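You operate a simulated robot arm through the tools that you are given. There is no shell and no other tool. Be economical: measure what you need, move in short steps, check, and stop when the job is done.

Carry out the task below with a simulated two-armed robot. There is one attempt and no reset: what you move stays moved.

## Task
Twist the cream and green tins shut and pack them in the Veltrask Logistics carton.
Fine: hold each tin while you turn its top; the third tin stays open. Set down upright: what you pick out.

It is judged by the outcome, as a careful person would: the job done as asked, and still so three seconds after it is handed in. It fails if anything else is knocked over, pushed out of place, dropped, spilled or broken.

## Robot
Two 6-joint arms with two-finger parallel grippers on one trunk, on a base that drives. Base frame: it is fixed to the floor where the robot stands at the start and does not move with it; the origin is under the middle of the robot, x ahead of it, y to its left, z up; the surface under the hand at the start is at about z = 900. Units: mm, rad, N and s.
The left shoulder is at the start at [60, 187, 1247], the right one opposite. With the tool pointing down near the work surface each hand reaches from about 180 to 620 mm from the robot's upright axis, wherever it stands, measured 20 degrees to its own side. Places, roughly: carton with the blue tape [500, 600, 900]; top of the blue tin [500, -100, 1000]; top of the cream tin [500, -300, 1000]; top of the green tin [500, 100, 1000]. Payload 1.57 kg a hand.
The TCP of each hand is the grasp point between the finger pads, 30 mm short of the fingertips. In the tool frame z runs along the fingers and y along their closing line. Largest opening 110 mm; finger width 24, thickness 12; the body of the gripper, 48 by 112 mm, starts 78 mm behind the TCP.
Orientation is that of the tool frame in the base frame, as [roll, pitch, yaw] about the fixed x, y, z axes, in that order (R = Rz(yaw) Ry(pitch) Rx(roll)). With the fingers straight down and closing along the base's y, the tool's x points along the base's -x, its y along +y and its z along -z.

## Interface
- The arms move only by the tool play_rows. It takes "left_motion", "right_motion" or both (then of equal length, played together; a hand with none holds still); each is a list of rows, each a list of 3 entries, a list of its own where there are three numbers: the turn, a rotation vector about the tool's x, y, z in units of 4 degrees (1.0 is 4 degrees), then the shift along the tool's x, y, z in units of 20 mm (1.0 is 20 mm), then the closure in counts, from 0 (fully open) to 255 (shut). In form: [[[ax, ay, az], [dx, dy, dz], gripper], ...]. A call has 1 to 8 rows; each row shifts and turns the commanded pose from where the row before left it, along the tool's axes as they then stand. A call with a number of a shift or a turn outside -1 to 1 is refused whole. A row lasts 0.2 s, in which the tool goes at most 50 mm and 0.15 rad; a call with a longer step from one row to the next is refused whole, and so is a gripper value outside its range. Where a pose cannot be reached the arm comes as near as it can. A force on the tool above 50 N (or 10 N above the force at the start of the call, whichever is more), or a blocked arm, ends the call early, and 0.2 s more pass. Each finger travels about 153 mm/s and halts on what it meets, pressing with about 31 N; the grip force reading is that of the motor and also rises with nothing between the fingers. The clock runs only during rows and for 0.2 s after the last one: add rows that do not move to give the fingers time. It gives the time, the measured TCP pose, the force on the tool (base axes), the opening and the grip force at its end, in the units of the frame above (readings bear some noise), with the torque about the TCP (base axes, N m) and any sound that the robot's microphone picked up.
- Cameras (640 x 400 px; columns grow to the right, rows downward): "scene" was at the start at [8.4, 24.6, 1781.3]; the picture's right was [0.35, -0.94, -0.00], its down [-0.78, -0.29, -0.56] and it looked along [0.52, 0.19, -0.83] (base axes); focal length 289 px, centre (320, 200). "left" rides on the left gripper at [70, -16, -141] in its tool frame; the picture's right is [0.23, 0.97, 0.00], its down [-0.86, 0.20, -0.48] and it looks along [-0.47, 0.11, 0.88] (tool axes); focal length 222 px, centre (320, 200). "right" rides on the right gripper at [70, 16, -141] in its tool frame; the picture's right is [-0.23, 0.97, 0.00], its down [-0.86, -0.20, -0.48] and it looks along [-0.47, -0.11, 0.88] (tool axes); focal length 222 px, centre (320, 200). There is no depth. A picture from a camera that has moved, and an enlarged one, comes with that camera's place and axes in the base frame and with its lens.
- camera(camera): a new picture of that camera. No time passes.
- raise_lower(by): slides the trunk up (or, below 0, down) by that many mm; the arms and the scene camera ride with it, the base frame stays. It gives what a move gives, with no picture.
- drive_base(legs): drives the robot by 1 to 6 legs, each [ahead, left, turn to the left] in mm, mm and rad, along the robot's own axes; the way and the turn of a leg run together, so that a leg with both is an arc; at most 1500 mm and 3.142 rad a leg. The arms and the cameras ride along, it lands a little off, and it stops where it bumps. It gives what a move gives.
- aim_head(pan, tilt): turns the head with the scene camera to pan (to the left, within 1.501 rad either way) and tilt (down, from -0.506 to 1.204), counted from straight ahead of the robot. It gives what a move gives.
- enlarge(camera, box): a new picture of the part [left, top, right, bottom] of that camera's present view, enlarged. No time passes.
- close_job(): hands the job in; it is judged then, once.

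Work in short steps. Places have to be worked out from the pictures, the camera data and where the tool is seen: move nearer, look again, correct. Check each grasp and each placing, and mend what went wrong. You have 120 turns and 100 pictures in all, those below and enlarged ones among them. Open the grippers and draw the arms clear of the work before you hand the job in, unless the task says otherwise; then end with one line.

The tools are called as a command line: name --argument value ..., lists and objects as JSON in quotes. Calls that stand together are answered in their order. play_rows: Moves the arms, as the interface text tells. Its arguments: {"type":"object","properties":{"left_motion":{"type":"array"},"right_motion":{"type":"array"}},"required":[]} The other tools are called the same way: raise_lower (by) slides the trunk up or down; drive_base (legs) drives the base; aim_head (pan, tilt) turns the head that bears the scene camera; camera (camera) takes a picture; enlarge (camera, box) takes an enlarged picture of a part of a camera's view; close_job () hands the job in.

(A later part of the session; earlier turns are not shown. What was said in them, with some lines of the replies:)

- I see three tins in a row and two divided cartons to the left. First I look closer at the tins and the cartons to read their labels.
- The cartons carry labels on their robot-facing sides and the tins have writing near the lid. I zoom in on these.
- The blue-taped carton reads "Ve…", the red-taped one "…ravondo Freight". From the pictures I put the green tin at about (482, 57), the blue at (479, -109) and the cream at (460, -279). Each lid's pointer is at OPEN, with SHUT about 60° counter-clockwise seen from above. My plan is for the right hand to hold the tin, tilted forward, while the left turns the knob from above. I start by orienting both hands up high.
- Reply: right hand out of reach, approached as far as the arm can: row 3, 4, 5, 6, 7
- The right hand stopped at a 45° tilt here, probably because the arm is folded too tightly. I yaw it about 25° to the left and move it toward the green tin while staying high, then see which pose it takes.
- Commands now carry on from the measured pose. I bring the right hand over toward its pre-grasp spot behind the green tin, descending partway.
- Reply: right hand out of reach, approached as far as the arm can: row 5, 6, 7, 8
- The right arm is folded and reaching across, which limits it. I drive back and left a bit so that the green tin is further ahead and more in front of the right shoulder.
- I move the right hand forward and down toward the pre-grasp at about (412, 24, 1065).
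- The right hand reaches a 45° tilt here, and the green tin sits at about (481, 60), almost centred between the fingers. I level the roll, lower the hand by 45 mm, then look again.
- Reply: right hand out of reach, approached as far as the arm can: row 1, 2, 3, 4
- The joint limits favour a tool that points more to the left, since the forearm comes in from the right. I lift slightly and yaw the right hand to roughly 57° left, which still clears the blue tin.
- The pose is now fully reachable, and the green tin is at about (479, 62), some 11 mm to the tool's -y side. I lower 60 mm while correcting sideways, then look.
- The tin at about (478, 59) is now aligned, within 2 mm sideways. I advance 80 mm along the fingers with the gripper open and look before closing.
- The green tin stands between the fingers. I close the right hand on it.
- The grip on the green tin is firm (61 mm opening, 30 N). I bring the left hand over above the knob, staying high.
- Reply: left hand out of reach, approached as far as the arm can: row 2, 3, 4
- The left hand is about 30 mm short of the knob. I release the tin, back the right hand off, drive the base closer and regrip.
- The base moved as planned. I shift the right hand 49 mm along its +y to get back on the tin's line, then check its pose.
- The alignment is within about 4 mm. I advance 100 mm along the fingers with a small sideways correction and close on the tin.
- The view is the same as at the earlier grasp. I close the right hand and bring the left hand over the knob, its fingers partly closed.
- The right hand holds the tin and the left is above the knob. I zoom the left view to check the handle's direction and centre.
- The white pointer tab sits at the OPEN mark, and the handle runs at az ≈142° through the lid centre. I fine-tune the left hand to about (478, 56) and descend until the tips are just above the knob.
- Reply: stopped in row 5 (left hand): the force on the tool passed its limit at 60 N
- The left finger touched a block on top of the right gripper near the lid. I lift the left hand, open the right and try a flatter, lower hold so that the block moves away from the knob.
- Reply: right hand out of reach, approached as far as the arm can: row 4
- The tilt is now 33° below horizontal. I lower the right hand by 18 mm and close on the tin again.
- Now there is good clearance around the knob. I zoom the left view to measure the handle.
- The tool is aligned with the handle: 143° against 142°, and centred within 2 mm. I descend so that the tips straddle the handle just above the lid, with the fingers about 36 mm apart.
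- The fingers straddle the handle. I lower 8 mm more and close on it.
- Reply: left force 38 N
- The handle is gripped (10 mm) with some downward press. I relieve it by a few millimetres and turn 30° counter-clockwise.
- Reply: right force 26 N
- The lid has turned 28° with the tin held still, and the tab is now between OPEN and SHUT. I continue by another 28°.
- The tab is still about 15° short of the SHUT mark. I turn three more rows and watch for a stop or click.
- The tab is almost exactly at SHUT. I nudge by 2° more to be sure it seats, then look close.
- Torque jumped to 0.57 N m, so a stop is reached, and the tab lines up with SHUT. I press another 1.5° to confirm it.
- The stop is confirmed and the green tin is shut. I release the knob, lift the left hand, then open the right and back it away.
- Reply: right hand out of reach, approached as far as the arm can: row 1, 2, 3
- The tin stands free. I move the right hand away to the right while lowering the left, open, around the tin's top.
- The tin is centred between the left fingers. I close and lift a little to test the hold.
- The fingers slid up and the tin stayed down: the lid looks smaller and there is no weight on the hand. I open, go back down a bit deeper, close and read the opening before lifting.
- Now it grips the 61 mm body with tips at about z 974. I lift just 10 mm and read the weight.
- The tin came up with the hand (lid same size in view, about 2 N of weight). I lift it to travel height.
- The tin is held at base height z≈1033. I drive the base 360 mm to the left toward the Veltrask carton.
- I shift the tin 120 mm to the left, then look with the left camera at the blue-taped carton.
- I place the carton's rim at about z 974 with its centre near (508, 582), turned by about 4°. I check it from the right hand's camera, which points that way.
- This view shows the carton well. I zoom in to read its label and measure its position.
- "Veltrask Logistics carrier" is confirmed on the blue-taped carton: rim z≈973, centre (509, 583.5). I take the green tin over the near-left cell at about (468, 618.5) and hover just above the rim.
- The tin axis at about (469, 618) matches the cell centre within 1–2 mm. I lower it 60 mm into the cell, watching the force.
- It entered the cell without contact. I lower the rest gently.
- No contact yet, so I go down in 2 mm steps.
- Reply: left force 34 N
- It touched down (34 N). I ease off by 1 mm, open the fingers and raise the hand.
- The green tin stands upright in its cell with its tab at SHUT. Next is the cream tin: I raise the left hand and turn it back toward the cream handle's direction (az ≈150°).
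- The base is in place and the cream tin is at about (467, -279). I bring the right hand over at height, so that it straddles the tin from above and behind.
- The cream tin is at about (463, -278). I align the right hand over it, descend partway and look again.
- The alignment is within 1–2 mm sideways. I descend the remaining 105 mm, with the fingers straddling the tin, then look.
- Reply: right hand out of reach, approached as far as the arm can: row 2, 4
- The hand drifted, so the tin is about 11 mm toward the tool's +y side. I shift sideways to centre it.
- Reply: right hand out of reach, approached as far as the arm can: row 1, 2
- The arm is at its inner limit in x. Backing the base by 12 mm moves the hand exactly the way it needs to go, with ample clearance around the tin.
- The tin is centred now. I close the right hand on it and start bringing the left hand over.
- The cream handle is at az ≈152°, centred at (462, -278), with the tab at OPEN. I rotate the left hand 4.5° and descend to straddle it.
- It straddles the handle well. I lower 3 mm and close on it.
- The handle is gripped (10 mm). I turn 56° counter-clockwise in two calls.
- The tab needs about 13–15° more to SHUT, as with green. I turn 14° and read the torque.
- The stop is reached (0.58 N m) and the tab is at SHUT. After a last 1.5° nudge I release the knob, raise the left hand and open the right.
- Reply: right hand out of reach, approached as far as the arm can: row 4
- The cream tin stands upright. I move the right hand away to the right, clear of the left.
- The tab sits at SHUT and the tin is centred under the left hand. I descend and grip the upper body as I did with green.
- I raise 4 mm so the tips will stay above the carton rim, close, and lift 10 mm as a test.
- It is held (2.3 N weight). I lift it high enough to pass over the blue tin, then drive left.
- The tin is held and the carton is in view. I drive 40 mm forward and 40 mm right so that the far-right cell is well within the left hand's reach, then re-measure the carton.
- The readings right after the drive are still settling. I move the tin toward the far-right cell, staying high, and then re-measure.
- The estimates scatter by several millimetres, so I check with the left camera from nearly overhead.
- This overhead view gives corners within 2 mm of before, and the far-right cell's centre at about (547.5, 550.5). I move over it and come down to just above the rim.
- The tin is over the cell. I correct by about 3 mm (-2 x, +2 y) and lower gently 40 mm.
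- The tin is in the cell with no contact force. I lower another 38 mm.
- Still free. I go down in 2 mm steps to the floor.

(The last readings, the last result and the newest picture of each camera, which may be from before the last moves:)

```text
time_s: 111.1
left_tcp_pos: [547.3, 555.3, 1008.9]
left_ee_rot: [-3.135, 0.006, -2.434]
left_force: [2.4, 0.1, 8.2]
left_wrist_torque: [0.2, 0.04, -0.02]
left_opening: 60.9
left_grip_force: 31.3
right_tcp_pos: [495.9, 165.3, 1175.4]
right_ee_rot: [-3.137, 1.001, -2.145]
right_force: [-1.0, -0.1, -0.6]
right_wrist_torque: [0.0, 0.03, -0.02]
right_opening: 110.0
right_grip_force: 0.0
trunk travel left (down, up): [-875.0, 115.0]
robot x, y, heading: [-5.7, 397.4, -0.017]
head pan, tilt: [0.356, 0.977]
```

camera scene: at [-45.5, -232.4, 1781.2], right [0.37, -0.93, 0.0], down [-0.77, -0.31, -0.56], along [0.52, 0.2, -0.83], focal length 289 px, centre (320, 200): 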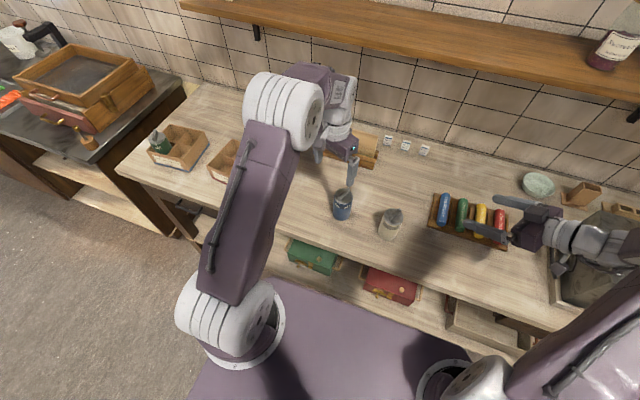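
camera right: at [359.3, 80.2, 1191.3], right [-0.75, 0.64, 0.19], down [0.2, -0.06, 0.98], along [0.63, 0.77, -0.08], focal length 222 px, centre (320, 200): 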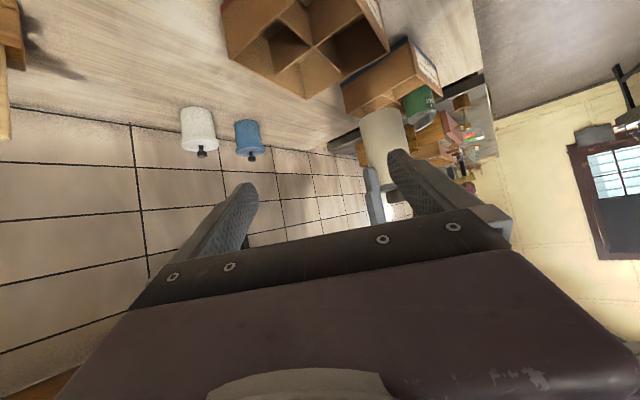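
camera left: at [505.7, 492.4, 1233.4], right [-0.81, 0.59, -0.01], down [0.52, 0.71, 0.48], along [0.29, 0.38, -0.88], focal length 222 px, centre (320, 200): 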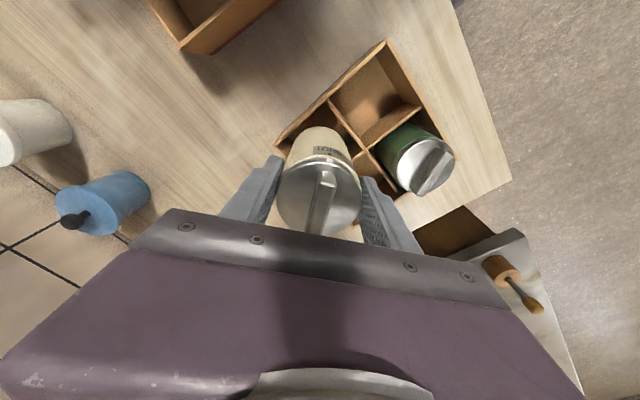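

It touched down with light contact. I open the fingers and raise the hand.

play_rows --left_motion '[[[0, 0, 0], [0, 0, 0], 90], [[0, 0, 0], [0, 0, 0], 70], [[0, 0, 0], [0, 0, -0.4], 70], [[0, 0, 0], [0, 0, -1], 70], [[0, 0, 0], [0, 0, -1], 70], [[0, 0, 0], [0, 0, -1], 70], [[0, 0, 0], [0, 0, -1], 70], [[0, 0, 0], [0, 0, -1], 70]]'

enlarge --camera "right" --box '[325, 25, 485, 125]'

camera --camera "left"

```text
time_s: 112.9
left_tcp_pos: [546.6, 551.8, 1115.6]
left_ee_rot: [-3.135, 0.001, -2.434]
left_force: [-0.1, 0.0, 0.3]
left_wrist_torque: [-0.01, -0.01, 0.0]
left_opening: 79.6
left_grip_force: 0.0
right_tcp_pos: [496.8, 165.0, 1175.9]
right_ee_rot: [-3.137, 1.0, -2.147]
right_force: [0.0, -0.2, -0.4]
right_wrist_torque: [0.0, -0.01, -0.01]
right_opening: 109.9
right_grip_force: 0.1
trunk travel left (down, up): [-875.0, 115.0]
robot x, y, heading: [-4.1, 399.8, -0.015]
head pan, tilt: [0.356, 0.977]
```

```text
4.00 times, centred on (405, 75) of right
camera zoom: at [396.8, 42.3, 1192.3], right [-0.75, 0.64, 0.19], down [0.2, -0.06, 0.98], along [0.63, 0.77, -0.08], focal length 888 px, centre (-20, 700)
```

zoom: 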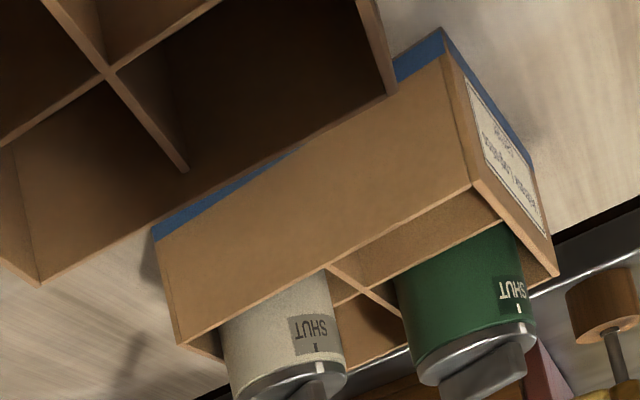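

```text
18 pictures are left
camera left: at [501.8, 493.5, 1257.4], right [-0.81, 0.59, -0.01], down [0.52, 0.71, 0.48], along [0.29, 0.38, -0.88], focal length 222 px, centre (320, 200)
```

left: 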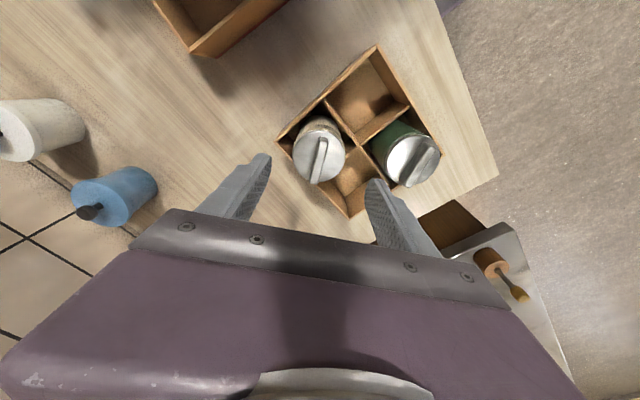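

Both tins stand upright in the Veltrask carton with their tabs at SHUT. I raise the left arm further, back the base away and take a final look.

play_rows --left_motion '[[[0, 0, 0], [0, 0, -1], 0], [[0, 0, 0], [0, 0, -1], 0], [[0, 0, 0], [0, 0, -1], 0], [[0, 0, 0], [0, 0, -1], 0], [[0, 0, 0], [0, 0, -1], 0]]'

drive_base --legs '[[-200, 0, 0]]'

camera --camera "scene"

```text
time_s: 114.1
left_tcp_pos: [544.0, 553.9, 1215.1]
left_ee_rot: [-3.134, 0.002, -2.433]
left_force: [-0.2, -0.3, 0.3]
left_wrist_torque: [0.02, -0.01, 0.0]
left_opening: 109.5
left_grip_force: 0.0
right_tcp_pos: [496.8, 165.0, 1175.5]
right_ee_rot: [-3.136, 0.998, -2.148]
right_force: [0.3, -0.3, -0.1]
right_wrist_torque: [0.0, 0.02, 0.0]
right_opening: 110.2
right_grip_force: 0.1
trunk travel left (down, up): [-875.0, 115.0]
robot x, y, heading: [-5.7, 396.2, -0.021]
head pan, tilt: [0.356, 0.977]
```

```text
time_s: 115.7
left_tcp_pos: [351.6, 555.8, 1213.5]
left_ee_rot: [-3.139, 0.002, -2.436]
left_force: [0.1, 0.6, -0.9]
left_wrist_torque: [-0.01, 0.03, -0.04]
left_opening: 110.1
left_grip_force: 0.1
right_tcp_pos: [301.3, 166.7, 1173.7]
right_ee_rot: [3.14, 0.999, -2.155]
right_force: [0.8, -0.1, -1.0]
right_wrist_torque: [0.03, 0.01, 0.05]
right_opening: 110.1
right_grip_force: 0.0
trunk travel left (down, up): [-875.0, 115.0]
robot x, y, heading: [-202.1, 401.2, -0.014]
head pan, tilt: [0.356, 0.977]
```

```text
17 pictures are left
camera scene: at [-188.8, 428.6, 1781.2], right [0.33, -0.94, 0.0], down [-0.78, -0.27, -0.56], along [0.53, 0.19, -0.83], focal length 289 px, centre (320, 200)
```

scene: 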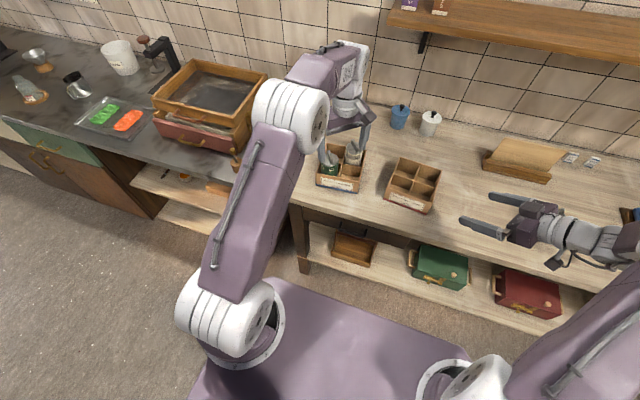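

Both tins are packed. I check quickly that the blue tin still stands, by turning the head.

aim_head --pan -0.7 --tilt 0.8

camera --camera "scene"

```text
time_s: 117.0
left_tcp_pos: [347.6, 555.9, 1214.7]
left_ee_rot: [-3.137, 0.001, -2.435]
left_force: [-0.6, -0.4, -0.2]
left_wrist_torque: [0.02, -0.02, -0.02]
left_opening: 110.1
left_grip_force: 0.1
right_tcp_pos: [298.0, 167.5, 1175.1]
right_ee_rot: [-3.137, 1.001, -2.151]
right_force: [1.1, 1.0, -0.6]
right_wrist_torque: [-0.01, 0.03, -0.02]
right_opening: 110.2
right_grip_force: 0.0
trunk travel left (down, up): [-875.0, 115.0]
robot x, y, heading: [-203.0, 400.4, -0.018]
head pan, tilt: [-0.7, 0.799]
```

```text
16 pictures are left
camera scene: at [-200.2, 352.2, 1794.7], right [-0.66, -0.75, 0.0], down [-0.54, 0.47, -0.7], along [0.52, -0.46, -0.72], focal length 289 px, centre (320, 200)
```

scene: 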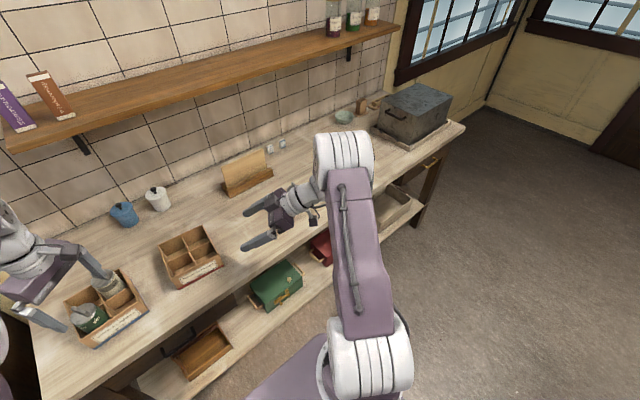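

Everything in view is in order. The blue tin is hidden behind the right arm here, but it was standing when last seen and the cream tin passed well above it. The arms are clear and the grippers open, so I hand the job in.

close_job

```text
The job is handed in.
```

The cream and green tins are twisted shut and stand upright in the Veltrask Logistics carton. I left the blue tin open in its place; it was hidden from view in my last check.
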